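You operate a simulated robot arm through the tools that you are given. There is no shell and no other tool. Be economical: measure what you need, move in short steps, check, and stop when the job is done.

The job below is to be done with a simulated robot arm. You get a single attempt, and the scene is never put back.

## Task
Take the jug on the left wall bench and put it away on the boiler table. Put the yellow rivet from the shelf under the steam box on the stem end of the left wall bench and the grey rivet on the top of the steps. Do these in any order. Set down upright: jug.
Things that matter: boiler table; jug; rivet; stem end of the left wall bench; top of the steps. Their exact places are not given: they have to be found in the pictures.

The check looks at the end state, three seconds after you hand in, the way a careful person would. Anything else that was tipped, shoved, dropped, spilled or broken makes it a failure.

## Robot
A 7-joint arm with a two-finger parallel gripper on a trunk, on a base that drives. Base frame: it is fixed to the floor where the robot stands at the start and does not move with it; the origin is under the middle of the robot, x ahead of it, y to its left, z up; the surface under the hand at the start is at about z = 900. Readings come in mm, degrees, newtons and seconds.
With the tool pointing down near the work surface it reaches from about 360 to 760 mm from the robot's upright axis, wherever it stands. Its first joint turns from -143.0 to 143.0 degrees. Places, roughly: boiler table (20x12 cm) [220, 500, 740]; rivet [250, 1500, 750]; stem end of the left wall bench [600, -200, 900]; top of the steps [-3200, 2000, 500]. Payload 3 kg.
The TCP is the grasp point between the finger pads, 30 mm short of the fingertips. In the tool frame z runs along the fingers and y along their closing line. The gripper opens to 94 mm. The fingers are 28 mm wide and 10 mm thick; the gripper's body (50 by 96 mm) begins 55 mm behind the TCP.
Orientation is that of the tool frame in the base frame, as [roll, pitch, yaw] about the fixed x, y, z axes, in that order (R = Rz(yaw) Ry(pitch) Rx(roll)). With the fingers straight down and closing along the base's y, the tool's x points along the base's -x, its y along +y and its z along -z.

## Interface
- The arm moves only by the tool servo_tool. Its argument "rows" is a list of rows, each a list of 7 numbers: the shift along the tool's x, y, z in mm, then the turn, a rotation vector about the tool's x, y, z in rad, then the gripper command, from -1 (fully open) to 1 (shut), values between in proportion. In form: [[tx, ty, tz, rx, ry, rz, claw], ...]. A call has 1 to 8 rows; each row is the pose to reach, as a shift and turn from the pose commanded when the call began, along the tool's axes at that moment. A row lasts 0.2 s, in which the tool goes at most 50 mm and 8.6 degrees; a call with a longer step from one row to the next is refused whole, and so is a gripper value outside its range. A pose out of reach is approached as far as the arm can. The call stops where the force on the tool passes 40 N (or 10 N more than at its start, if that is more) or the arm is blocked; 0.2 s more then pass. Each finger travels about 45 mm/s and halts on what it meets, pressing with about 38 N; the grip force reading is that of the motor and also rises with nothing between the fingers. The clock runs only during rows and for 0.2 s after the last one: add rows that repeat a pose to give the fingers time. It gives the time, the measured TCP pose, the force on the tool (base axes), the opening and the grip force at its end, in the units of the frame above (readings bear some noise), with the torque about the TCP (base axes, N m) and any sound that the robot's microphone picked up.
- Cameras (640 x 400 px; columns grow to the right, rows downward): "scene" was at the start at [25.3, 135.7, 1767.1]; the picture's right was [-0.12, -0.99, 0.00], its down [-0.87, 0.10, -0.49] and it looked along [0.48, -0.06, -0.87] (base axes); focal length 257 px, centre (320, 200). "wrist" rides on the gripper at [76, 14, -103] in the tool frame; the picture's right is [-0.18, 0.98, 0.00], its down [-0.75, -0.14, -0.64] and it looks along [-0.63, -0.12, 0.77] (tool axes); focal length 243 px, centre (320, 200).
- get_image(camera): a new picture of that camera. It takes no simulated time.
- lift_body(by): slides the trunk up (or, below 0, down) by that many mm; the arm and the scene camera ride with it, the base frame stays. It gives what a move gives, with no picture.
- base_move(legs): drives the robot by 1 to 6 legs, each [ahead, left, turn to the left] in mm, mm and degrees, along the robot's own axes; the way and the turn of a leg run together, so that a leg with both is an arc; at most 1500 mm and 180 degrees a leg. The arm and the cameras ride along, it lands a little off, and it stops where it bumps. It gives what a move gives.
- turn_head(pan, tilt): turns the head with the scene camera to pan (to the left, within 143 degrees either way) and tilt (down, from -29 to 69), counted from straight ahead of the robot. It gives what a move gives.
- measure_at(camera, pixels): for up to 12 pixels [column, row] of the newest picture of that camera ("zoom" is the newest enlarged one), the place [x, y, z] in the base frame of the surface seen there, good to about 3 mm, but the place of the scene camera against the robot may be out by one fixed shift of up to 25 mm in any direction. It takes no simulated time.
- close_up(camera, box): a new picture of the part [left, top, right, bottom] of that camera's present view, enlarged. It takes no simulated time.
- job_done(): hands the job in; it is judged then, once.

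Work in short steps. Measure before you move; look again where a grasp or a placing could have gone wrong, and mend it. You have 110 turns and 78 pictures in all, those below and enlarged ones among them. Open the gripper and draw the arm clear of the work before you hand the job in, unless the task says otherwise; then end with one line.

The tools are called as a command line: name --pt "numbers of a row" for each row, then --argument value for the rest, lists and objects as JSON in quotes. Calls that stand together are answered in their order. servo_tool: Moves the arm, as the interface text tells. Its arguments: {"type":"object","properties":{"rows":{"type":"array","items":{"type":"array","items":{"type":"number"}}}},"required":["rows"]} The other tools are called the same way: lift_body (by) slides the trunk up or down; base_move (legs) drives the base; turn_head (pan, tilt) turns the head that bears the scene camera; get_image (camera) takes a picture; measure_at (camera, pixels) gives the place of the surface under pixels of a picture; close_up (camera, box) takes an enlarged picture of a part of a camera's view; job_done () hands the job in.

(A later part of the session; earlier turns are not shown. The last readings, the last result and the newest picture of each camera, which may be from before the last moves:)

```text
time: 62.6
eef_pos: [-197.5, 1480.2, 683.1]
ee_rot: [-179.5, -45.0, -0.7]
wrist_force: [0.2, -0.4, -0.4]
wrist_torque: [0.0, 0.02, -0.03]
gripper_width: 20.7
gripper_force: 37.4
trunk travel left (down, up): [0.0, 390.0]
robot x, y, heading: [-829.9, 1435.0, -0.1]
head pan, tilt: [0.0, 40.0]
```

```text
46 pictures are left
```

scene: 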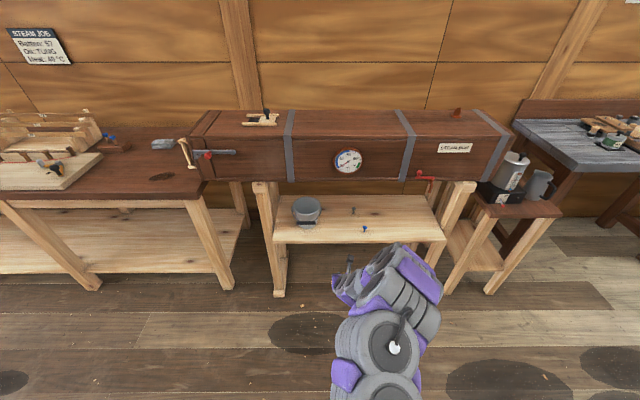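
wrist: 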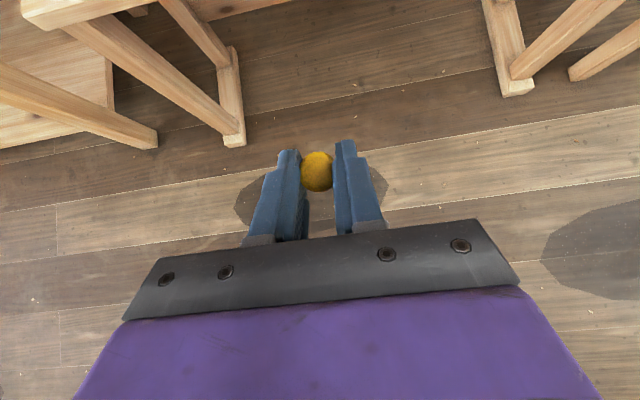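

The rivet is held. I raise the trunk and drive back toward the bench, staying ~300 mm short to look.

lift_body --by 390

base_move --legs '[[0, -850, 0], [0, -820, 0], [450, 0, 0]]'

turn_head --pan -5 --tilt 45

get_image --camera "scene"

```text
time: 66.4
eef_pos: [-198.0, 1480.5, 1074.3]
ee_rot: [-179.6, -45.1, -0.5]
wrist_force: [0.0, 0.1, -0.2]
wrist_torque: [0.06, 0.0, -0.02]
gripper_width: 20.6
gripper_force: 38.0
trunk travel left (down, up): [-390.0, 0.0]
robot x, y, heading: [-832.6, 1435.9, -0.4]
head pan, tilt: [0.0, 40.0]
```

```text
time: 77.4
eef_pos: [239.3, -239.3, 1073.9]
ee_rot: [-179.4, -45.0, 0.1]
wrist_force: [-0.4, -0.9, 0.3]
wrist_torque: [0.03, 0.03, 0.0]
gripper_width: 20.6
gripper_force: 38.3
trunk travel left (down, up): [-390.0, 0.0]
robot x, y, heading: [-396.7, -293.7, 0.4]
head pan, tilt: [0.0, 40.0]
```

```text
time: 78.1
eef_pos: [236.9, -236.5, 1075.3]
ee_rot: [-179.5, -45.3, 0.2]
wrist_force: [0.3, 0.2, -0.6]
wrist_torque: [-0.01, 0.01, 0.03]
gripper_width: 20.6
gripper_force: 37.9
trunk travel left (down, up): [-390.0, 0.0]
robot x, y, heading: [-397.6, -292.8, 0.8]
head pan, tilt: [-5.0, 45.0]
```

```text
45 pictures are left
```

scene: 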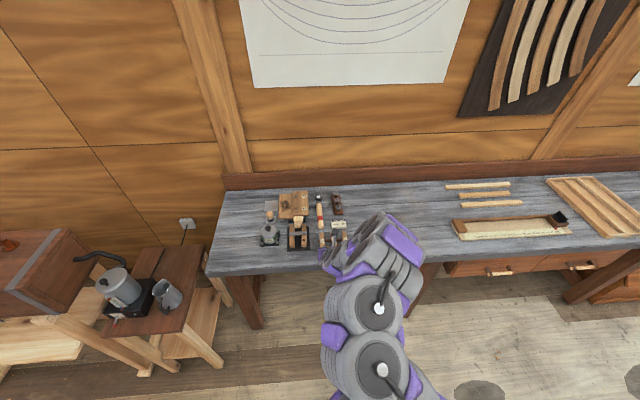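

I measure bench points around the right of the tools to locate free space near (600,-200).

close_up --camera "scene" --box '[230, 170, 470, 290]'

measure_at --camera "zoom" --pixels '[[285, 85], [292, 150], [322, 175], [350, 80], [350, 110], [400, 60], [400, 100], [450, 80], [500, 100], [290, 60], [550, 150], [240, 80]]'

```text
2.67 times, centred on (350, 230) of scene
```

zoom: 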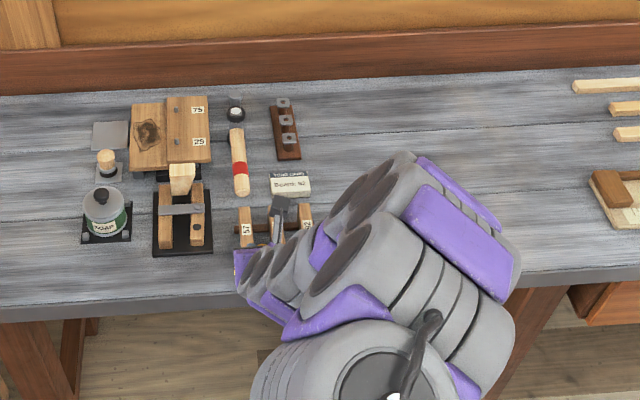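

```text
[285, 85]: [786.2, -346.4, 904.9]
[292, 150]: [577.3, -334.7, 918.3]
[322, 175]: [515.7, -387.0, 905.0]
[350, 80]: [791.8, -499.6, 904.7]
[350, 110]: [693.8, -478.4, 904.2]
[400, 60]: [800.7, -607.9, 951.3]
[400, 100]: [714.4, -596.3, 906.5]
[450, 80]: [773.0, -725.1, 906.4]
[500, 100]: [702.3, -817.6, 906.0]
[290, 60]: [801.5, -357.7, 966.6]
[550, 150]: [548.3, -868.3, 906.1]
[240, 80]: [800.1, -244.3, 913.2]
```

The tools run from y≈150 to −370; there is a gap between hammer and cleat near (640,−280). I drive forward and look from the wrist.

base_move --legs '[[350, 0, 0]]'

get_image --camera "wrist"

```text
time: 80.4
eef_pos: [599.6, -239.7, 1075.2]
ee_rot: [-179.4, -45.1, -0.1]
wrist_force: [0.1, 0.2, -0.7]
wrist_torque: [0.04, 0.01, -0.01]
gripper_width: 20.4
gripper_force: 38.0
trunk travel left (down, up): [-390.0, 0.0]
robot x, y, heading: [-36.7, -291.4, 0.5]
head pan, tilt: [-5.0, 45.0]
```

```text
43 pictures are left
```

wrist: 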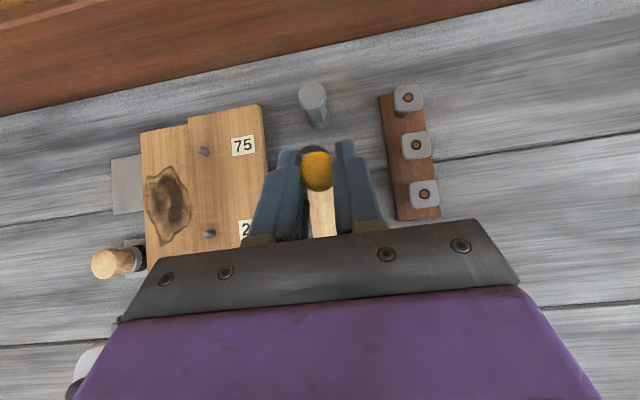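

measure_at --camera "wrist" --pixels '[[360, 120], [382, 120], [392, 190], [440, 210], [410, 90], [500, 160], [328, 120], [258, 160], [480, 100], [312, 90], [425, 190], [500, 210]]'

```text
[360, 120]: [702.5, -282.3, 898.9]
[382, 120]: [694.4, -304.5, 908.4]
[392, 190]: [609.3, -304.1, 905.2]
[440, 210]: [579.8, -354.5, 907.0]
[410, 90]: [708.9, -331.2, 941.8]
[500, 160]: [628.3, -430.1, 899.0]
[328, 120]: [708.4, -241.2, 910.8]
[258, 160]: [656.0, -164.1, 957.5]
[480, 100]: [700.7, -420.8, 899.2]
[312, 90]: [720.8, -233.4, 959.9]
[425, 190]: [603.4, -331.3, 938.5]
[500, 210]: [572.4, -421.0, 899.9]
```

The gap is too narrow, so I choose the clear spot right of the cleat at about (620,−415). Move over it and lower to just above.

servo_tool --pt "4 45 4 0 0 0 1" --pt "8 90 8 0 0 0 1" --pt "12 135 12 0 0 0 1" --pt "14 176 14 0 0 0 1" --pt "-15 176 43 0 0 0 1" --pt "-45 176 73 0 0 0 1" --pt "-76 176 104 0 0 0 1" --pt "-76 176 104 0 0 0 1"

get_image --camera "wrist"

```text
time: 82.2
eef_pos: [576.0, -440.4, 998.0]
ee_rot: [-179.3, -45.1, -0.3]
wrist_force: [-0.1, -1.5, 0.3]
wrist_torque: [0.0, 0.0, 0.01]
gripper_width: 20.4
gripper_force: 37.7
out of reach, approached as far as the arm can: row 5, 6, 7, 8
trunk travel left (down, up): [-390.0, 0.0]
robot x, y, heading: [-33.8, -292.1, 0.4]
head pan, tilt: [-5.0, 45.0]
```

```text
42 pictures are left
```

wrist: 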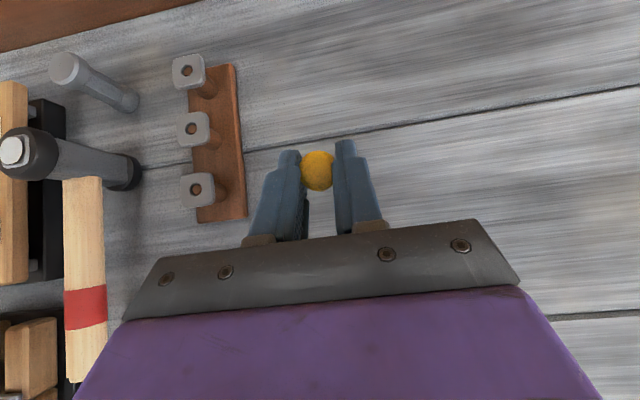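

Out of reach low from the raised trunk; position (576,−440) is fine, so I lower the trunk instead.

lift_body --by -54

get_image --camera "wrist"

```text
time: 83.2
eef_pos: [576.8, -438.3, 943.7]
ee_rot: [-179.4, -45.2, -0.1]
wrist_force: [-0.2, -0.5, 0.0]
wrist_torque: [0.01, -0.01, -0.04]
gripper_width: 20.7
gripper_force: 37.7
trunk travel left (down, up): [-336.0, 54.0]
robot x, y, heading: [-35.4, -289.2, 0.1]
head pan, tilt: [-5.0, 45.0]
```

```text
41 pictures are left
```

wrist: 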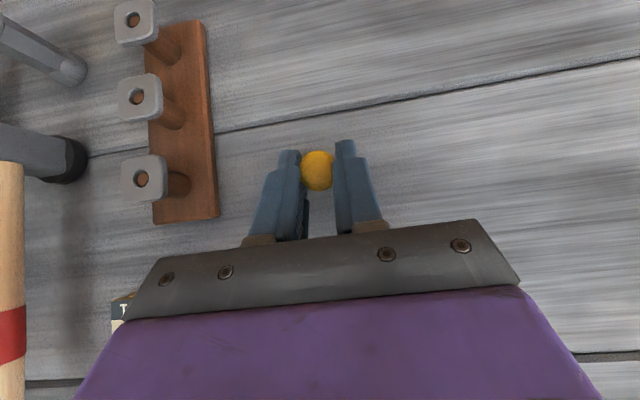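

About 6 mm to go; lower the trunk in small steps watching the force.

lift_body --by -5

lift_body --by -1.5

```text
time: 83.7
eef_pos: [576.2, -437.1, 938.3]
ee_rot: [-179.4, -45.2, 0.0]
wrist_force: [-0.2, 0.1, 0.4]
wrist_torque: [-0.01, 0.0, -0.02]
gripper_width: 20.4
gripper_force: 37.3
trunk travel left (down, up): [-331.0, 59.0]
robot x, y, heading: [-36.1, -291.9, 0.2]
head pan, tilt: [-5.0, 45.0]
```

```text
time: 84.2
eef_pos: [577.9, -437.3, 937.2]
ee_rot: [-179.4, -45.2, -0.1]
wrist_force: [-0.6, -0.9, 4.1]
wrist_torque: [-0.03, -0.06, 0.0]
gripper_width: 20.6
gripper_force: 38.1
trunk travel left (down, up): [-330.0, 60.0]
robot x, y, heading: [-33.4, -288.9, 0.3]
head pan, tilt: [-5.0, 45.0]
```

Contact at 4 N: the rivet stands. I open partly (~50 mm) slowly.

servo_tool --pt "0 0 0 0 0 0 0.5" --pt "0 0 0 0 0 0 0.3" --pt "0 0 0 0 0 0 0.1" --pt "0 0 0 0 0 0 -0.06" --pt "0 0 0 0 0 0 -0.06"

get_image --camera "wrist"

```text
time: 85.4
eef_pos: [575.8, -435.5, 937.7]
ee_rot: [-179.4, -45.2, -0.1]
wrist_force: [0.3, -0.2, 0.1]
wrist_torque: [-0.01, -0.04, 0.04]
gripper_width: 49.9
gripper_force: 0.0
trunk travel left (down, up): [-330.0, 60.0]
robot x, y, heading: [-35.1, -294.3, 0.0]
head pan, tilt: [-5.0, 45.0]
```

```text
40 pictures are left
```

wrist: 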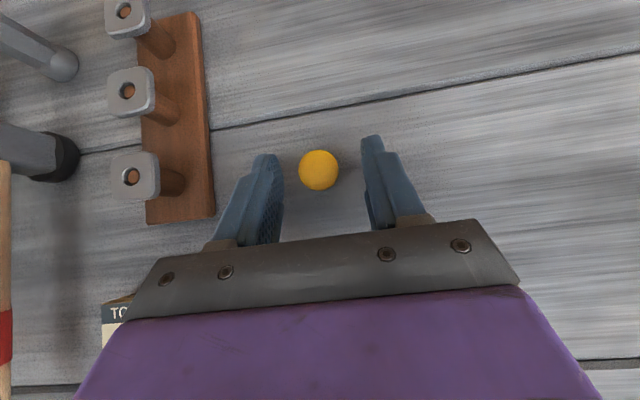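

The yellow rivet stands free. Withdraw with the trunk straight up 60 mm, then check.

lift_body --by 60

servo_tool --pt "5 0 -30 0 0 0 -0.06" --pt "10 0 -60 0 0 0 -0.06" --pt "15 0 -80 0 0 0 -0.06"

get_image --camera "wrist"

```text
time: 86.4
eef_pos: [576.6, -436.2, 997.5]
ee_rot: [-179.4, -45.2, -0.2]
wrist_force: [-0.1, 0.7, -0.1]
wrist_torque: [0.02, 0.0, -0.05]
gripper_width: 49.8
gripper_force: 0.2
trunk travel left (down, up): [-390.0, 1.0]
robot x, y, heading: [-31.3, -296.0, 0.2]
head pan, tilt: [-5.0, 45.0]
```

```text
time: 87.2
eef_pos: [528.1, -438.8, 1065.3]
ee_rot: [-179.4, -45.3, 0.0]
wrist_force: [0.4, 0.5, 0.1]
wrist_torque: [0.0, 0.01, 0.0]
gripper_width: 49.8
gripper_force: 0.1
trunk travel left (down, up): [-390.0, 1.0]
robot x, y, heading: [-32.0, -290.1, 0.5]
head pan, tilt: [-5.0, 45.0]
```

```text
39 pictures are left
```

wrist: 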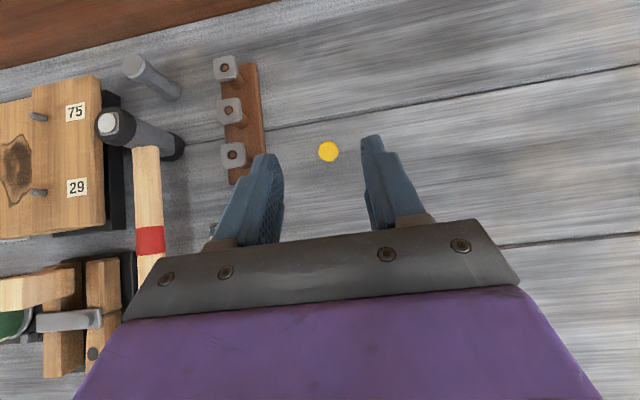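

Yellow is placed. Back off and drive to the shelf again, then lower the trunk in front of it.

base_move --legs '[[-800, 0, 0], [0, 850, 0], [0, 810, 0]]'

lift_body --by -388

servo_tool --pt "0 -35 0 0 0 0 -0.06" --pt "0 -70 0 0 0 0 -0.06" --pt "0 -105 0 0 0 0 -0.06" --pt "0 -140 0 0 0 0 -0.06" --pt "0 -140 0 0 0 0 -0.06"

```text
time: 99.5
eef_pos: [-294.6, 1205.0, 1064.0]
ee_rot: [-179.4, -45.2, 1.3]
wrist_force: [0.8, -0.2, 0.3]
wrist_torque: [0.02, 0.01, -0.01]
gripper_width: 50.1
gripper_force: 0.1
trunk travel left (down, up): [-390.0, 1.0]
robot x, y, heading: [-858.2, 1336.2, 1.7]
head pan, tilt: [-5.0, 45.0]
```

```text
time: 103.2
eef_pos: [-295.6, 1206.3, 677.3]
ee_rot: [-179.4, -45.3, 1.2]
wrist_force: [-0.4, 0.1, -0.1]
wrist_torque: [0.02, 0.01, 0.01]
gripper_width: 49.5
gripper_force: 0.0
trunk travel left (down, up): [-2.0, 388.0]
robot x, y, heading: [-862.5, 1337.4, 1.7]
head pan, tilt: [-5.0, 45.0]
```

```text
time: 104.4
eef_pos: [-301.8, 1347.0, 680.5]
ee_rot: [-179.5, -45.2, 1.3]
wrist_force: [0.0, 0.5, -0.2]
wrist_torque: [-0.02, 0.01, -0.03]
gripper_width: 49.9
gripper_force: 0.1
trunk travel left (down, up): [-2.0, 388.0]
robot x, y, heading: [-857.7, 1335.0, 2.0]
head pan, tilt: [-5.0, 45.0]
```

Raise slightly to z≈705 and drive forward to stop with the hand at the shelf's front edge.

servo_tool --pt "18 0 -18 0 0 0 -0.06" --pt "18 0 -18 0 0 0 -0.06"

base_move --legs '[[350, 58, -1.7]]'

get_image --camera "wrist"

```text
time: 105.0
eef_pos: [-301.6, 1347.3, 705.1]
ee_rot: [-179.4, -45.2, 1.4]
wrist_force: [-0.8, -0.1, 0.0]
wrist_torque: [-0.03, 0.02, 0.0]
gripper_width: 49.4
gripper_force: 0.1
trunk travel left (down, up): [-2.0, 388.0]
robot x, y, heading: [-861.0, 1338.6, 1.7]
head pan, tilt: [-5.0, 45.0]
```

```text
time: 107.2
eef_pos: [42.0, 1392.2, 706.2]
ee_rot: [-179.6, -45.2, -0.1]
wrist_force: [0.0, 0.1, 0.5]
wrist_torque: [-0.04, -0.01, -0.01]
gripper_width: 49.9
gripper_force: 0.1
trunk travel left (down, up): [-2.0, 388.0]
robot x, y, heading: [-517.9, 1400.5, 0.4]
head pan, tilt: [-5.0, 45.0]
```

```text
38 pictures are left
```

wrist: 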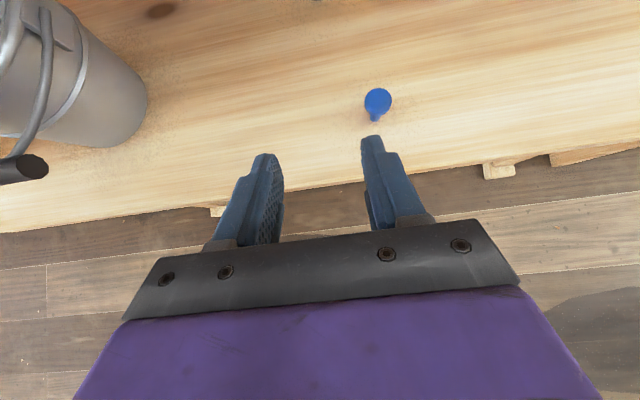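

Blue is at (377,100); hand is at z≈706 so tips clear it by ~30 mm. Drive 110 mm further and look for the grey rivet.

base_move --legs '[[110, 0, 0]]'

get_image --camera "wrist"

```text
time: 108.5
eef_pos: [153.7, 1393.8, 706.1]
ee_rot: [-179.5, -45.3, -0.2]
wrist_force: [0.2, -0.2, 0.1]
wrist_torque: [-0.02, -0.01, -0.02]
gripper_width: 49.7
gripper_force: 0.2
trunk travel left (down, up): [-2.0, 388.0]
robot x, y, heading: [-403.8, 1400.5, 0.0]
head pan, tilt: [-5.0, 45.0]
```

```text
37 pictures are left
```

wrist: 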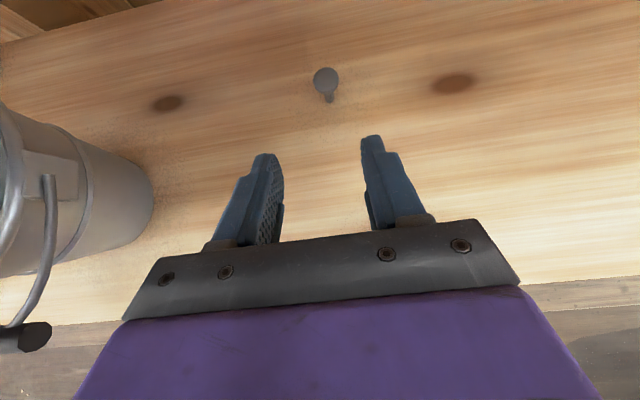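

measure_at --camera "wrist" --pixels '[[326, 76], [329, 95], [330, 101], [320, 40], [360, 90]]'

```text
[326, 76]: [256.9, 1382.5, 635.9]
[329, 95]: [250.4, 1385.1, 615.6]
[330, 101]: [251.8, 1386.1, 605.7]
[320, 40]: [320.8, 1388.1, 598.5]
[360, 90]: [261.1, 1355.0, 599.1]
```

Grey axis ≈(254,1384.5), head z 636. Approach to just short of it first.

servo_tool --pt "0 9 0 0 0 0 -0.06" --pt "5 9 35 0 0 0 -0.06" --pt "10 9 65 0 0 0 -0.06" --pt "14 9 90 0 0 0 -0.06" --pt "16 9 102 0 0 0 -0.06" --pt "16 9 102 0 0 0 -0.06"

get_image --camera "wrist"

```text
time: 109.8
eef_pos: [237.1, 1385.6, 649.1]
ee_rot: [-179.5, -45.4, -0.2]
wrist_force: [-0.8, 0.1, 0.0]
wrist_torque: [-0.04, 0.0, 0.02]
gripper_width: 50.0
gripper_force: 0.0
trunk travel left (down, up): [-2.0, 388.0]
robot x, y, heading: [-404.6, 1400.9, 0.3]
head pan, tilt: [-5.0, 45.0]
```

```text
36 pictures are left
```

wrist: 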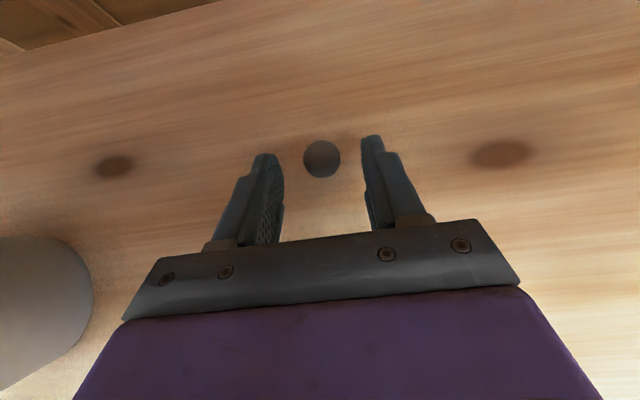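

Centred at (322,159). Advance 15 mm and close.

servo_tool --pt "-1 0 8 0 0 0 -0.06" --pt "-1 0 15 0 0 0 -0.06" --pt "-1 0 15 0 0 0 0.3" --pt "-1 0 15 0 0 0 0.7" --pt "-1 0 15 0 0 0 1" --pt "-1 0 15 0 0 0 1" --pt "-1 0 15 0 0 0 1"

get_image --camera "wrist"

```text
time: 111.5
eef_pos: [246.7, 1385.2, 638.0]
ee_rot: [-179.6, -45.4, -0.3]
wrist_force: [0.8, -0.2, -0.3]
wrist_torque: [-0.01, -0.01, -0.03]
gripper_width: 20.6
gripper_force: 38.2
trunk travel left (down, up): [-2.0, 388.0]
robot x, y, heading: [-404.8, 1400.8, 0.3]
head pan, tilt: [-5.0, 45.0]
```

```text
35 pictures are left
```

wrist: 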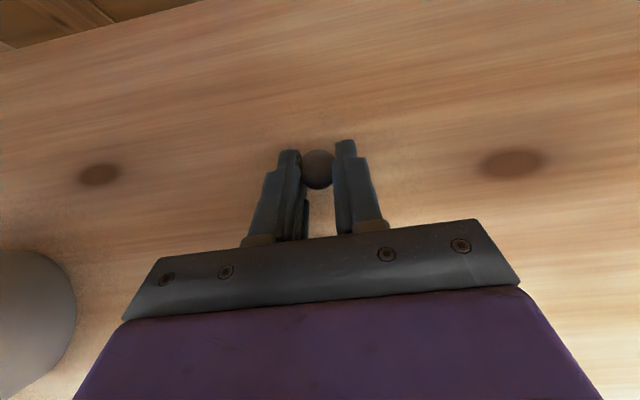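

Gripped. Lift 70 mm, and back out straight.

servo_tool --pt "8 0 -8 0 0 0 1" --pt "22 0 -22 0 0 0 1" --pt "38 0 -38 0 0 0 1" --pt "51 0 -51 0 0 0 1" --pt "51 0 -51 0 0 0 1"

base_move --legs '[[-500, 0, 0]]'

turn_head --pan 10 --tilt 45

get_image --camera "scene"

get_image --camera "wrist"

```text
time: 112.7
eef_pos: [244.9, 1386.9, 708.6]
ee_rot: [-179.5, -45.4, -0.2]
wrist_force: [-0.4, 0.6, 0.1]
wrist_torque: [0.0, 0.01, -0.01]
gripper_width: 20.3
gripper_force: 37.9
trunk travel left (down, up): [-2.0, 388.0]
robot x, y, heading: [-406.8, 1401.9, 0.2]
head pan, tilt: [-5.0, 45.0]
```

```text
time: 115.6
eef_pos: [-250.9, 1387.7, 708.1]
ee_rot: [-179.5, -45.4, 0.2]
wrist_force: [-0.8, 0.5, -0.3]
wrist_torque: [0.01, -0.02, 0.0]
gripper_width: 20.7
gripper_force: 37.9
trunk travel left (down, up): [-2.0, 388.0]
robot x, y, heading: [-901.2, 1396.9, 0.4]
head pan, tilt: [-5.0, 45.0]
```

```text
time: 116.3
eef_pos: [-251.1, 1387.1, 708.9]
ee_rot: [-179.5, -45.5, 0.2]
wrist_force: [-0.6, -0.5, -0.1]
wrist_torque: [0.0, -0.01, -0.02]
gripper_width: 20.4
gripper_force: 38.0
trunk travel left (down, up): [-2.0, 388.0]
robot x, y, heading: [-897.9, 1397.8, 0.5]
head pan, tilt: [10.0, 45.0]
```

```text
34 pictures are left
```

scene: 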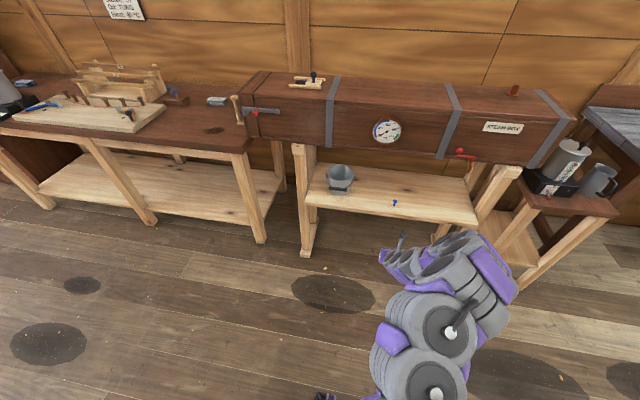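

```text
33 pictures are left
```

wrist: 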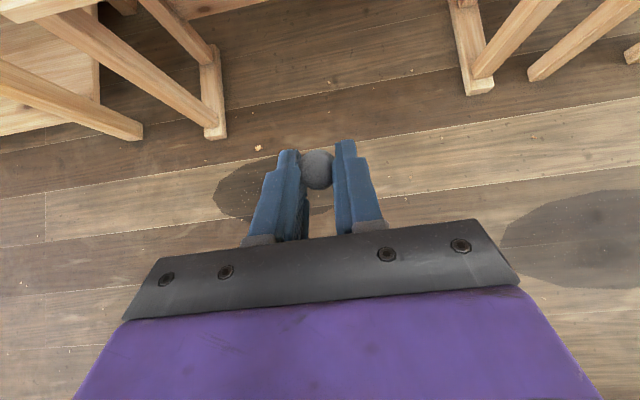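

Grey is held, blue untouched. Raise the trunk, strafe left away from the props and look toward the steps.

lift_body --by 388

base_move --legs '[[100, 0, 0], [0, 1400, 0]]'

turn_head --pan 140 --tilt 30

get_image --camera "scene"

```text
time: 120.1
eef_pos: [-250.3, 1388.5, 1095.6]
ee_rot: [-179.5, -45.5, 0.2]
wrist_force: [-0.6, 0.3, 0.6]
wrist_torque: [-0.01, 0.03, 0.01]
gripper_width: 20.3
gripper_force: 37.6
trunk travel left (down, up): [-390.0, 1.0]
robot x, y, heading: [-901.6, 1401.6, 0.5]
head pan, tilt: [10.0, 45.0]
```

```text
time: 128.1
eef_pos: [-175.9, 2867.0, 1096.9]
ee_rot: [-179.3, -45.5, 0.9]
wrist_force: [0.2, 0.3, -0.3]
wrist_torque: [0.02, 0.06, 0.04]
gripper_width: 20.3
gripper_force: 37.7
trunk travel left (down, up): [-390.0, 1.0]
robot x, y, heading: [-824.2, 2869.4, 1.6]
head pan, tilt: [10.0, 45.0]
```

```text
time: 130.2
eef_pos: [-177.7, 2869.8, 1097.0]
ee_rot: [-179.6, -45.5, 1.0]
wrist_force: [-0.5, 0.2, -1.4]
wrist_torque: [0.01, 0.0, 0.01]
gripper_width: 20.5
gripper_force: 38.0
trunk travel left (down, up): [-390.0, 1.0]
robot x, y, heading: [-831.3, 2863.3, 1.8]
head pan, tilt: [140.0, 30.0]
```

```text
32 pictures are left
```

scene: 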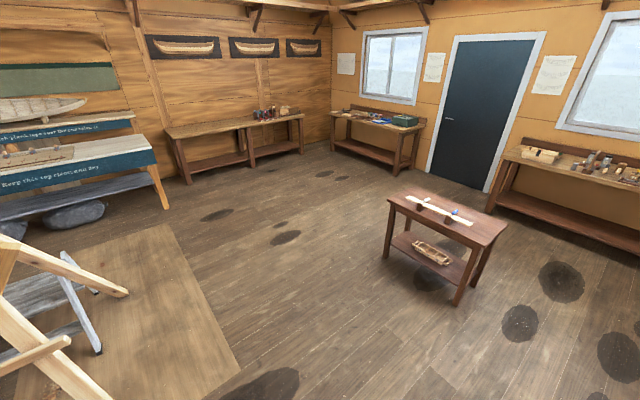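

I turn the robot 90° left in place (clear floor) so the head can see the steps.

base_move --legs '[[0, 0, 90]]'

turn_head --pan 100 --tilt 25

get_image --camera "scene"

```text
time: 134.5
eef_pos: [-835.2, 3517.6, 1097.3]
ee_rot: [-179.4, -45.5, 91.8]
wrist_force: [-0.6, -0.4, -0.8]
wrist_torque: [0.01, 0.02, -0.02]
gripper_width: 20.1
gripper_force: 37.9
trunk travel left (down, up): [-390.0, 1.0]
robot x, y, heading: [-827.4, 2869.6, 92.0]
head pan, tilt: [140.0, 30.0]
```

```text
time: 135.6
eef_pos: [-834.3, 3516.5, 1098.8]
ee_rot: [-179.5, -45.7, 91.7]
wrist_force: [0.8, 0.0, 0.0]
wrist_torque: [0.0, -0.03, 0.0]
gripper_width: 19.9
gripper_force: 38.4
trunk travel left (down, up): [-390.0, 1.0]
robot x, y, heading: [-828.4, 2871.6, 92.1]
head pan, tilt: [100.0, 25.0]
```

```text
31 pictures are left
```

scene: 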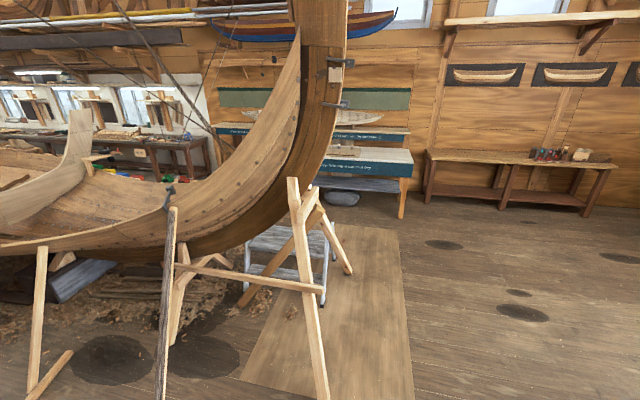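

Steps are seen behind the props around (290,240). I enlarge and measure.

close_up --camera "scene" --box '[180, 150, 420, 310]'

measure_at --camera "zoom" --pixels '[[240, 220], [180, 240], [260, 200], [370, 180], [395, 260], [385, 398], [415, 120], [452, 325], [230, 315], [300, 310], [475, 120], [160, 395]]'

```text
2.50 times, centred on (300, 230) of scene
```

zoom: 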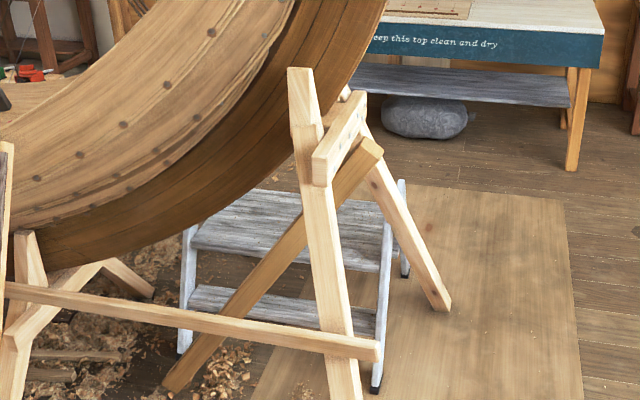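

```text
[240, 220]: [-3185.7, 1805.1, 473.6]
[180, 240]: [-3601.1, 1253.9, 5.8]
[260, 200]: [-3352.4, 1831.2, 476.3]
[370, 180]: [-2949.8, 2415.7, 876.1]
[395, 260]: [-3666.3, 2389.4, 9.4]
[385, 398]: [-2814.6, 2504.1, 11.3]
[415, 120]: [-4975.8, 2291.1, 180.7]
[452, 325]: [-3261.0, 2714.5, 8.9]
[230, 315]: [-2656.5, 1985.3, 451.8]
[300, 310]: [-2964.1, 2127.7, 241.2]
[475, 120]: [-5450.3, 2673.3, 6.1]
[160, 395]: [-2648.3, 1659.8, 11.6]
```

The steps' platform is at z≈475 around (−3250,1850), with props on the near side. I go round by the +y side: forward, then strafe left (−x), and look.

base_move --legs '[[500, 0, -2], [0, 1400, 0], [0, 1000, 0]]'

turn_head --pan 135 --tilt 35

get_image --camera "scene"

```text
time: 150.0
eef_pos: [-3283.5, 3976.9, 1097.7]
ee_rot: [-179.4, -45.7, 91.7]
wrist_force: [-0.5, 0.6, -0.6]
wrist_torque: [-0.03, -0.01, -0.01]
gripper_width: 20.4
gripper_force: 38.0
trunk travel left (down, up): [-390.0, 1.0]
robot x, y, heading: [-3274.0, 3329.7, 92.3]
head pan, tilt: [100.0, 25.0]
```

```text
time: 151.0
eef_pos: [-3283.5, 3974.8, 1100.8]
ee_rot: [-179.4, -45.9, 91.9]
wrist_force: [-0.3, 0.4, 0.1]
wrist_torque: [0.0, -0.01, -0.01]
gripper_width: 20.3
gripper_force: 37.7
trunk travel left (down, up): [-390.0, 1.0]
robot x, y, heading: [-3275.5, 3328.4, 92.3]
head pan, tilt: [135.0, 35.0]
```

```text
29 pictures are left
```

scene: 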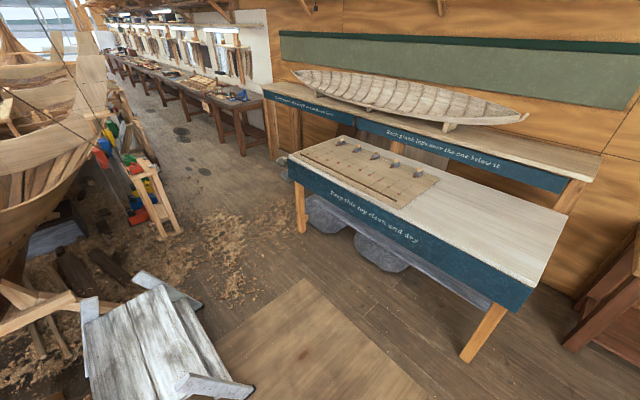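

The step platform is at (150,340), with a blue-fronted table on the west. Measure clearances.

measure_at --camera "scene" --pixels '[[160, 290], [95, 320], [90, 390], [215, 380], [150, 340], [200, 330], [480, 358], [300, 232], [400, 230], [70, 295], [250, 390], [285, 165]]'

close_up --camera "scene" --box '[0, 200, 320, 400]'

```text
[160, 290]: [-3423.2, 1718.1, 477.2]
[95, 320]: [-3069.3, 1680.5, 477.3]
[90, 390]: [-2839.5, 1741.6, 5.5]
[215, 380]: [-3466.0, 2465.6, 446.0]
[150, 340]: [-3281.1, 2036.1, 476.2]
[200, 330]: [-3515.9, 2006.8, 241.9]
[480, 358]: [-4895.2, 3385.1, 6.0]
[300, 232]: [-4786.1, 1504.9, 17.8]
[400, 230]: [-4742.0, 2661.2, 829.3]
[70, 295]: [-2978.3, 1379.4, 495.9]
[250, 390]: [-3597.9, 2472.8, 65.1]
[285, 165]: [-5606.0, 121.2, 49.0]
```

```text
2.00 times, centred on (160, 300) of scene
```

zoom: 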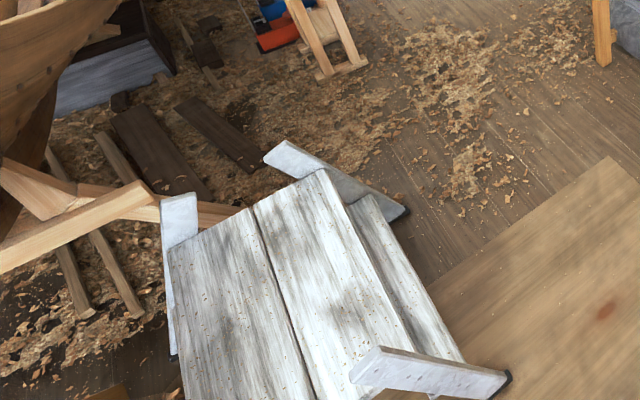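

The platform spans x −3430…−3070, y 1690…2400 at z≈475 and the west side is open. I strafe to x≈−4100, turn to face +x and go alongside.

base_move --legs '[[0, 825, 0], [0, 0, -92.3]]'

turn_head --pan -40 --tilt 40

get_image --camera "scene"

```text
time: 159.3
eef_pos: [-3470.7, 3309.6, 1099.4]
ee_rot: [-179.5, -45.8, 1.0]
wrist_force: [1.2, -0.1, -0.4]
wrist_torque: [-0.03, 0.0, 0.0]
gripper_width: 20.2
gripper_force: 38.0
trunk travel left (down, up): [-390.0, 1.0]
robot x, y, heading: [-4118.1, 3305.8, 1.4]
head pan, tilt: [135.0, 35.0]
```

```text
time: 161.9
eef_pos: [-3473.7, 3310.5, 1100.7]
ee_rot: [-179.4, -45.9, 0.9]
wrist_force: [0.4, 0.6, -0.4]
wrist_torque: [0.01, 0.02, 0.05]
gripper_width: 20.6
gripper_force: 37.9
trunk travel left (down, up): [-390.0, 1.0]
robot x, y, heading: [-4120.3, 3308.0, 1.5]
head pan, tilt: [-40.0, 40.0]
```

```text
27 pictures are left
```

scene: 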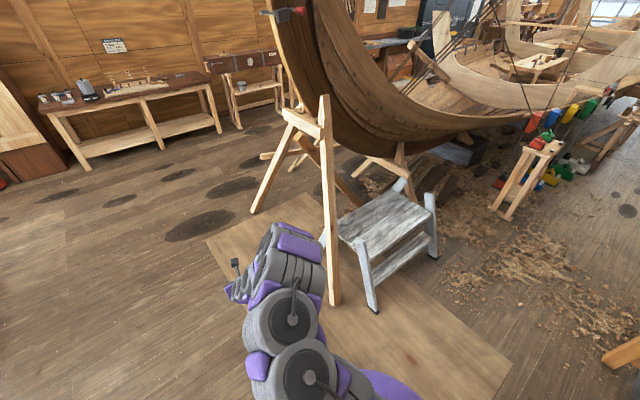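

Measure A-frame leg, step feet and hull near the steps.

measure_at --camera "scene" --pixels '[[334, 300], [328, 200], [323, 110], [374, 308], [434, 255], [365, 235], [400, 215], [390, 205], [430, 195], [380, 150], [510, 215], [350, 215]]'

```text
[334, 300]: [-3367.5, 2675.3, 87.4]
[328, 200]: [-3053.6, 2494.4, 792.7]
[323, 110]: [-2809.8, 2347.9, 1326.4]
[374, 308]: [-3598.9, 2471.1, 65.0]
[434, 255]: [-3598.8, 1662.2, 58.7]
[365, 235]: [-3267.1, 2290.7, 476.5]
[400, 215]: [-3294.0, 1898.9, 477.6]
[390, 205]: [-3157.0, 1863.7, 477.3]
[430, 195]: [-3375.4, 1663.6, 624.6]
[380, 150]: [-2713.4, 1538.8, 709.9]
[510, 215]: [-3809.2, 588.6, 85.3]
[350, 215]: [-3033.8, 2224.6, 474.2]
```

Clear of the A-frame leg (x≥−3370). Strafe right to y≈2060.

base_move --legs '[[0, -1245, -1.4]]'

turn_head --pan 0 --tilt 50

get_image --camera "scene"

```text
time: 168.0
eef_pos: [-3444.1, 2121.3, 1099.8]
ee_rot: [-179.6, -45.9, 0.9]
wrist_force: [0.3, 0.8, -0.8]
wrist_torque: [-0.05, 0.01, -0.01]
gripper_width: 20.3
gripper_force: 37.9
trunk travel left (down, up): [-390.0, 1.0]
robot x, y, heading: [-4088.4, 2123.0, 1.1]
head pan, tilt: [-40.0, 40.0]
```

```text
time: 169.1
eef_pos: [-3447.1, 2117.8, 1101.1]
ee_rot: [-179.4, -45.9, 0.7]
wrist_force: [-0.2, -0.2, -0.8]
wrist_torque: [-0.01, 0.0, 0.04]
gripper_width: 20.3
gripper_force: 37.7
trunk travel left (down, up): [-390.0, 1.0]
robot x, y, heading: [-4089.9, 2116.9, 1.2]
head pan, tilt: [0.0, 50.0]
```

```text
26 pictures are left
```

scene: 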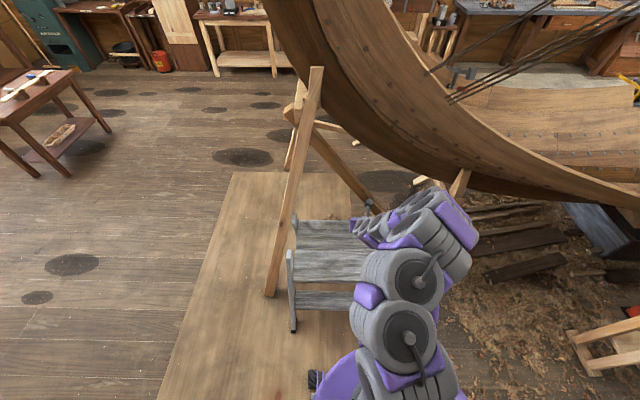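

Lower the trunk fully, then edge forward and right, and look down with the wrist camera.

lift_body --by -390

base_move --legs '[[115, -70, -1]]'

get_image --camera "wrist"

```text
time: 172.8
eef_pos: [-3447.5, 2118.6, 712.5]
ee_rot: [-179.5, -46.0, 0.8]
wrist_force: [-0.4, 0.4, 0.3]
wrist_torque: [0.0, 0.02, 0.0]
gripper_width: 20.4
gripper_force: 38.0
trunk travel left (down, up): [0.0, 390.0]
robot x, y, heading: [-4086.7, 2121.6, 1.2]
head pan, tilt: [0.0, 50.0]
```

```text
time: 174.1
eef_pos: [-3332.5, 2043.0, 711.7]
ee_rot: [-179.8, -45.8, -0.1]
wrist_force: [-0.1, 0.2, -0.7]
wrist_torque: [0.04, 0.04, -0.02]
gripper_width: 20.2
gripper_force: 38.0
trunk travel left (down, up): [0.0, 390.0]
robot x, y, heading: [-3975.4, 2054.0, 0.2]
head pan, tilt: [0.0, 50.0]
```

```text
25 pictures are left
```

wrist: 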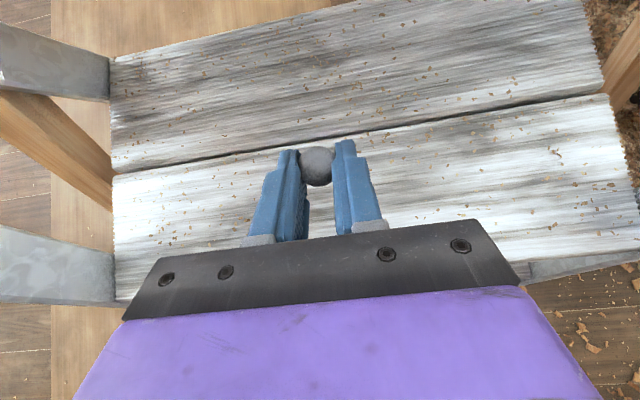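

The hand is over the near plank. Measure the surface, seam and edges.

measure_at --camera "wrist" --pixels '[[318, 147], [400, 180], [240, 165], [240, 200], [420, 200], [150, 230], [110, 110], [600, 60], [300, 60]]'

```text
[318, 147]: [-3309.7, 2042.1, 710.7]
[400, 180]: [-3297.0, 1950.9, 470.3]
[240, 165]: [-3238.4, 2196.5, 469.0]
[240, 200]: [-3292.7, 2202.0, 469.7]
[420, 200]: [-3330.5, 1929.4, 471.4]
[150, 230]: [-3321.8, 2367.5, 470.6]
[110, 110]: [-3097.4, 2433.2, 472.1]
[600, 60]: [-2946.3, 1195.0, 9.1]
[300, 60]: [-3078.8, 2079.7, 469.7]
```

Platform z≈470; target TCP z≈509. Descend vertically in stages, checking reach.

servo_tool --pt "-20 0 20 0 0 0 1" --pt "-45 0 45 0 0 0 1" --pt "-70 0 70 0 0 0 1" --pt "-95 0 95 0 0 0 1" --pt "-115 0 115 0 0 0 1" --pt "-125 0 125 0 0 0 1" --pt "-125 0 125 0 0 0 1"

```text
time: 175.7
eef_pos: [-3338.9, 2033.5, 600.2]
ee_rot: [-179.4, -45.9, -0.4]
wrist_force: [-0.1, 0.6, -1.2]
wrist_torque: [0.03, 0.03, 0.01]
gripper_width: 20.3
gripper_force: 38.0
out of reach, approached as far as the arm can: row 4, 5, 6, 7
trunk travel left (down, up): [0.0, 390.0]
robot x, y, heading: [-3974.3, 2053.6, 0.1]
head pan, tilt: [0.0, 50.0]
```

The arm bottoms out at z≈600 at this radius; I test whether a shorter radius lets it go lower by pulling back 80 mm and descending.

servo_tool --pt "-20 0 -20 0 0 0 1" --pt "-45 0 -45 0 0 0 1" --pt "-60 0 -60 0 0 0 1" --pt "-80 0 -40 0 0 0 1" --pt "-100 0 -20 0 0 0 1" --pt "-115 0 -5 0 0 0 1" --pt "-115 0 -5 0 0 0 1"

```text
time: 177.3
eef_pos: [-3427.1, 2028.6, 532.6]
ee_rot: [-179.3, -45.9, -0.3]
wrist_force: [-0.4, -0.4, -0.5]
wrist_torque: [0.03, -0.02, 0.01]
gripper_width: 20.2
gripper_force: 38.3
out of reach, approached as far as the arm can: row 6, 7
trunk travel left (down, up): [0.0, 390.0]
robot x, y, heading: [-3969.4, 2057.8, 0.1]
head pan, tilt: [0.0, 50.0]
```

It goes lower at shorter radius (z 533 at 545 mm). I check the gap between the base and the steps before edging closer.

servo_tool --pt "20 0 -20 0 0 0 1" --pt "45 0 -45 0 0 0 1" --pt "45 0 -45 0 0 0 1"

turn_head --pan 25 --tilt 69

get_image --camera "scene"

```text
time: 178.1
eef_pos: [-3429.2, 2027.8, 599.3]
ee_rot: [-179.2, -46.0, -0.3]
wrist_force: [0.5, 0.2, -0.3]
wrist_torque: [-0.01, 0.02, -0.02]
gripper_width: 20.3
gripper_force: 38.0
trunk travel left (down, up): [0.0, 390.0]
robot x, y, heading: [-3974.7, 2050.3, 0.1]
head pan, tilt: [0.0, 50.0]
```

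```text
time: 179.0
eef_pos: [-3428.5, 2027.7, 598.8]
ee_rot: [-179.2, -46.0, -0.3]
wrist_force: [-0.4, -0.4, 0.3]
wrist_torque: [0.01, 0.04, 0.01]
gripper_width: 20.1
gripper_force: 38.2
trunk travel left (down, up): [0.0, 390.0]
robot x, y, heading: [-3974.9, 2056.0, 0.2]
head pan, tilt: [25.0, 68.8]
```

```text
24 pictures are left
```

scene: 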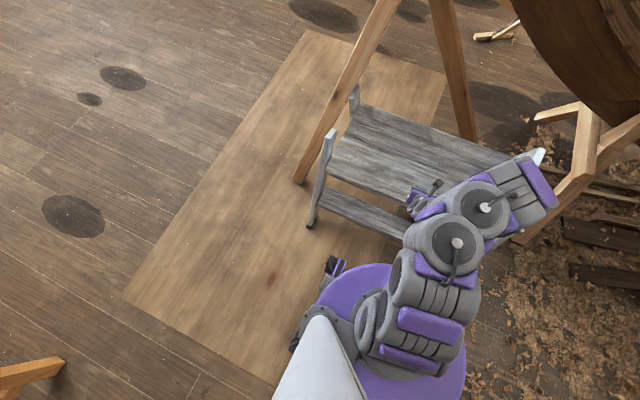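

measure_at --camera "scene" --pixels '[[330, 210], [400, 236], [310, 225], [352, 272], [334, 262], [390, 266], [370, 268], [345, 300], [345, 165], [330, 272]]'

```text
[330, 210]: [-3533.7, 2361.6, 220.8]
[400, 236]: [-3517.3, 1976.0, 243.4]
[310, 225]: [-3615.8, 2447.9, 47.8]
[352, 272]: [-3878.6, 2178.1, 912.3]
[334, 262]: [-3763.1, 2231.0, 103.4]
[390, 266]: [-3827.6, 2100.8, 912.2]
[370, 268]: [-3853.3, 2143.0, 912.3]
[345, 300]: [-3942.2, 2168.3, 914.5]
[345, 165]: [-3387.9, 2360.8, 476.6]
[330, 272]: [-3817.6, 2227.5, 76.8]
```

Base front is ≈225 mm from the lower step's edge, so 135 mm forward is safe. Drive, then retract 40 mm while lowering.

base_move --legs '[[135, 0, 0]]'

servo_tool --pt "-28 0 -28 0 0 0 1" --pt "-48 0 -8 0 0 0 1" --pt "-68 0 12 0 0 0 1" --pt "-80 0 24 0 0 0 1" --pt "-80 0 24 0 0 0 1"

get_image --camera "wrist"

```text
time: 180.3
eef_pos: [-3294.3, 2028.5, 598.3]
ee_rot: [-179.3, -46.0, -0.3]
wrist_force: [0.6, 0.7, -0.4]
wrist_torque: [0.03, -0.01, -0.05]
gripper_width: 20.4
gripper_force: 38.4
trunk travel left (down, up): [0.0, 390.0]
robot x, y, heading: [-3840.7, 2049.0, 0.2]
head pan, tilt: [25.0, 68.8]
```

```text
time: 181.5
eef_pos: [-3333.2, 2027.8, 523.3]
ee_rot: [-179.2, -46.2, -0.4]
wrist_force: [-0.4, 0.1, -0.3]
wrist_torque: [-0.03, -0.01, 0.05]
gripper_width: 20.1
gripper_force: 38.0
trunk travel left (down, up): [0.0, 390.0]
robot x, y, heading: [-3840.0, 2057.1, 0.3]
head pan, tilt: [25.0, 68.8]
```

```text
23 pictures are left
```

wrist: 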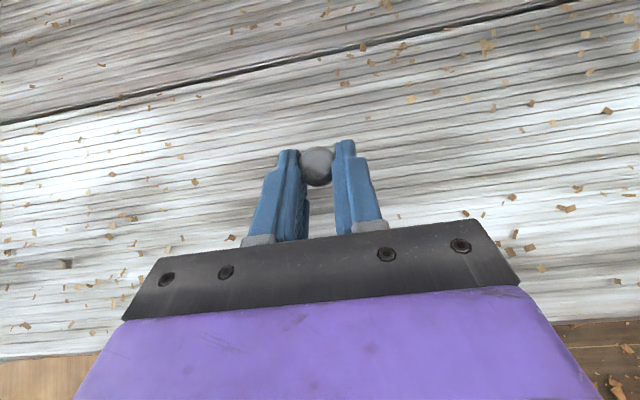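

12–14 mm remain; lower 11 then feel.

servo_tool --pt "-4 0 4 0 0 0 1" --pt "-8 0 8 0 0 0 1" --pt "-8 0 8 0 0 0 1"

servo_tool --pt "-1 0 1 0 0 0 1" --pt "-2 0 2 0 0 0 1" --pt "-2 0 2 0 0 0 1"

```text
time: 182.3
eef_pos: [-3333.9, 2029.1, 512.3]
ee_rot: [-179.3, -46.0, -0.3]
wrist_force: [0.2, 0.7, 0.5]
wrist_torque: [0.02, -0.02, 0.01]
gripper_width: 20.2
gripper_force: 38.3
trunk travel left (down, up): [0.0, 390.0]
robot x, y, heading: [-3835.7, 2052.7, 0.5]
head pan, tilt: [25.0, 68.8]
```

```text
time: 183.1
eef_pos: [-3332.7, 2030.1, 510.3]
ee_rot: [-179.2, -46.1, -0.2]
wrist_force: [0.1, 0.3, -0.1]
wrist_torque: [0.03, 0.03, -0.02]
gripper_width: 20.2
gripper_force: 37.9
trunk travel left (down, up): [0.0, 390.0]
robot x, y, heading: [-3843.4, 2055.3, 0.5]
head pan, tilt: [25.0, 68.8]
```

No contact yet; one more small step.

servo_tool --pt "-0.7 0 0.7 0 0 0 1" --pt "-1.2 0 1.2 0 0 0 1" --pt "-1.2 0 1.2 0 0 0 1"

```text
time: 183.9
eef_pos: [-3333.6, 2028.4, 509.2]
ee_rot: [-179.5, -46.0, -0.1]
wrist_force: [-0.9, 0.6, -0.3]
wrist_torque: [-0.04, -0.01, 0.02]
gripper_width: 20.5
gripper_force: 38.0
trunk travel left (down, up): [0.0, 390.0]
robot x, y, heading: [-3839.8, 2057.4, 0.0]
head pan, tilt: [25.0, 68.8]
```

servo_tool --pt "-0.7 0 0.7 0 0 0 1" --pt "-1.2 0 1.2 0 0 0 1" --pt "-1.2 0 1.2 0 0 0 1"

```text
time: 184.7
eef_pos: [-3333.8, 2028.5, 507.4]
ee_rot: [-179.3, -46.0, 0.0]
wrist_force: [1.1, -0.1, -0.8]
wrist_torque: [-0.02, 0.0, -0.02]
gripper_width: 20.2
gripper_force: 38.1
trunk travel left (down, up): [0.0, 390.0]
robot x, y, heading: [-3837.9, 2057.3, 0.2]
head pan, tilt: [25.0, 68.8]
```

Still free; continue a little.

servo_tool --pt "-0.7 0 0.7 0 0 0 1" --pt "-1.2 0 1.2 0 0 0 1" --pt "-1.2 0 1.2 0 0 0 1"

close_up --camera "wrist" --box '[220, 100, 420, 240]'

```text
time: 185.5
eef_pos: [-3334.1, 2028.8, 508.7]
ee_rot: [-179.4, -46.1, 0.0]
wrist_force: [-0.3, -0.1, -0.5]
wrist_torque: [0.01, 0.0, 0.0]
gripper_width: 20.3
gripper_force: 38.0
trunk travel left (down, up): [0.0, 390.0]
robot x, y, heading: [-3840.2, 2055.9, 0.2]
head pan, tilt: [25.0, 68.8]
```

```text
2.86 times, centred on (320, 170) of wrist
```

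zoom: 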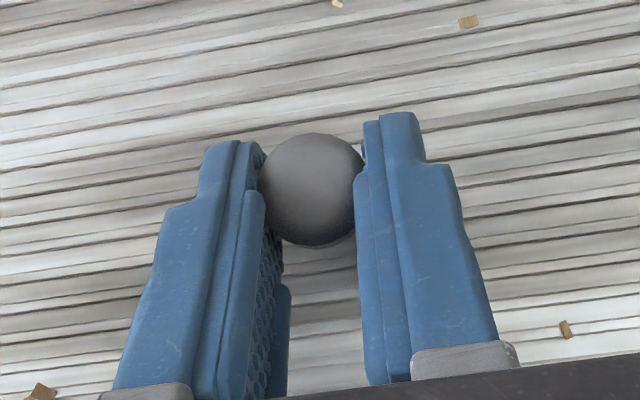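

servo_tool --pt "-0.7 0 0.7 0 0 0 1" --pt "-1.4 0 1.4 0 0 0 1" --pt "-1.4 0 1.4 0 0 0 1"

```text
time: 186.3
eef_pos: [-3333.3, 2027.9, 507.7]
ee_rot: [-179.3, -46.1, -0.1]
wrist_force: [0.1, 0.1, -0.2]
wrist_torque: [0.01, -0.02, 0.04]
gripper_width: 20.4
gripper_force: 38.1
out of reach, approached as far as the arm can: row 1, 2, 3
trunk travel left (down, up): [0.0, 390.0]
robot x, y, heading: [-3841.2, 2051.6, 0.5]
head pan, tilt: [25.0, 68.8]
```

At the reach limit; pull back 12 mm and continue down slightly.

servo_tool --pt "-8.5 0 -8.5 0 0 0 1" --pt "-9.2 0 -7.8 0 0 0 1" --pt "-9.9 0 -7.1 0 0 0 1" --pt "-9.9 0 -7.1 0 0 0 1"

servo_tool --pt "-0.7 0 0.7 0 0 0 1" --pt "-1.4 0 1.4 0 0 0 1" --pt "-1.4 0 1.4 0 0 0 1"

```text
time: 187.3
eef_pos: [-3345.6, 2030.2, 504.8]
ee_rot: [-179.1, -46.3, -0.3]
wrist_force: [-6.4, 0.1, 26.2]
wrist_torque: [0.01, -0.05, -0.01]
gripper_width: 20.2
gripper_force: 37.6
trunk travel left (down, up): [0.0, 390.0]
robot x, y, heading: [-3842.3, 2055.6, 0.1]
head pan, tilt: [25.0, 68.8]
```

```text
time: 188.1
eef_pos: [-3345.2, 2028.4, 505.6]
ee_rot: [-179.2, -46.3, -0.3]
wrist_force: [2.1, 0.5, 32.6]
wrist_torque: [0.04, -0.47, 0.01]
gripper_width: 20.1
gripper_force: 37.9
trunk travel left (down, up): [0.0, 390.0]
robot x, y, heading: [-3837.0, 2057.9, 0.2]
head pan, tilt: [25.0, 68.8]
```

Contact is made (now ~30 N); ease up ~2.5 mm, check force.

servo_tool --pt "1 0 -1 0 0 0 1" --pt "1.8 0 -1.8 0 0 0 1" --pt "1.8 0 -1.8 0 0 0 1"

close_up --camera "wrist" --box '[220, 100, 420, 240]'

```text
time: 188.9
eef_pos: [-3347.3, 2029.0, 506.2]
ee_rot: [-179.2, -45.9, -0.3]
wrist_force: [0.6, 0.2, 5.5]
wrist_torque: [0.0, -0.11, 0.02]
gripper_width: 20.3
gripper_force: 37.8
trunk travel left (down, up): [0.0, 390.0]
robot x, y, heading: [-3840.2, 2054.9, 0.2]
head pan, tilt: [25.0, 68.8]
```

```text
2.86 times, centred on (320, 170) of wrist
```

zoom: 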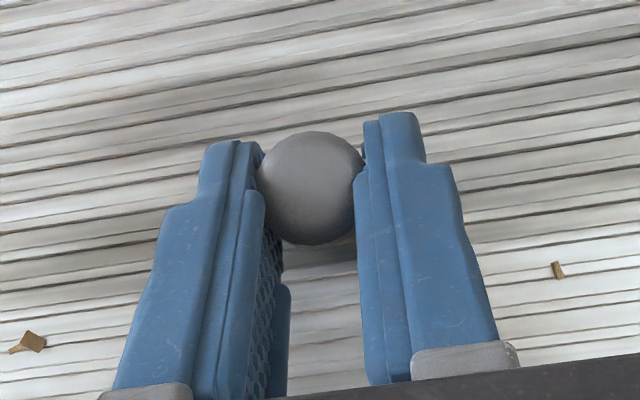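

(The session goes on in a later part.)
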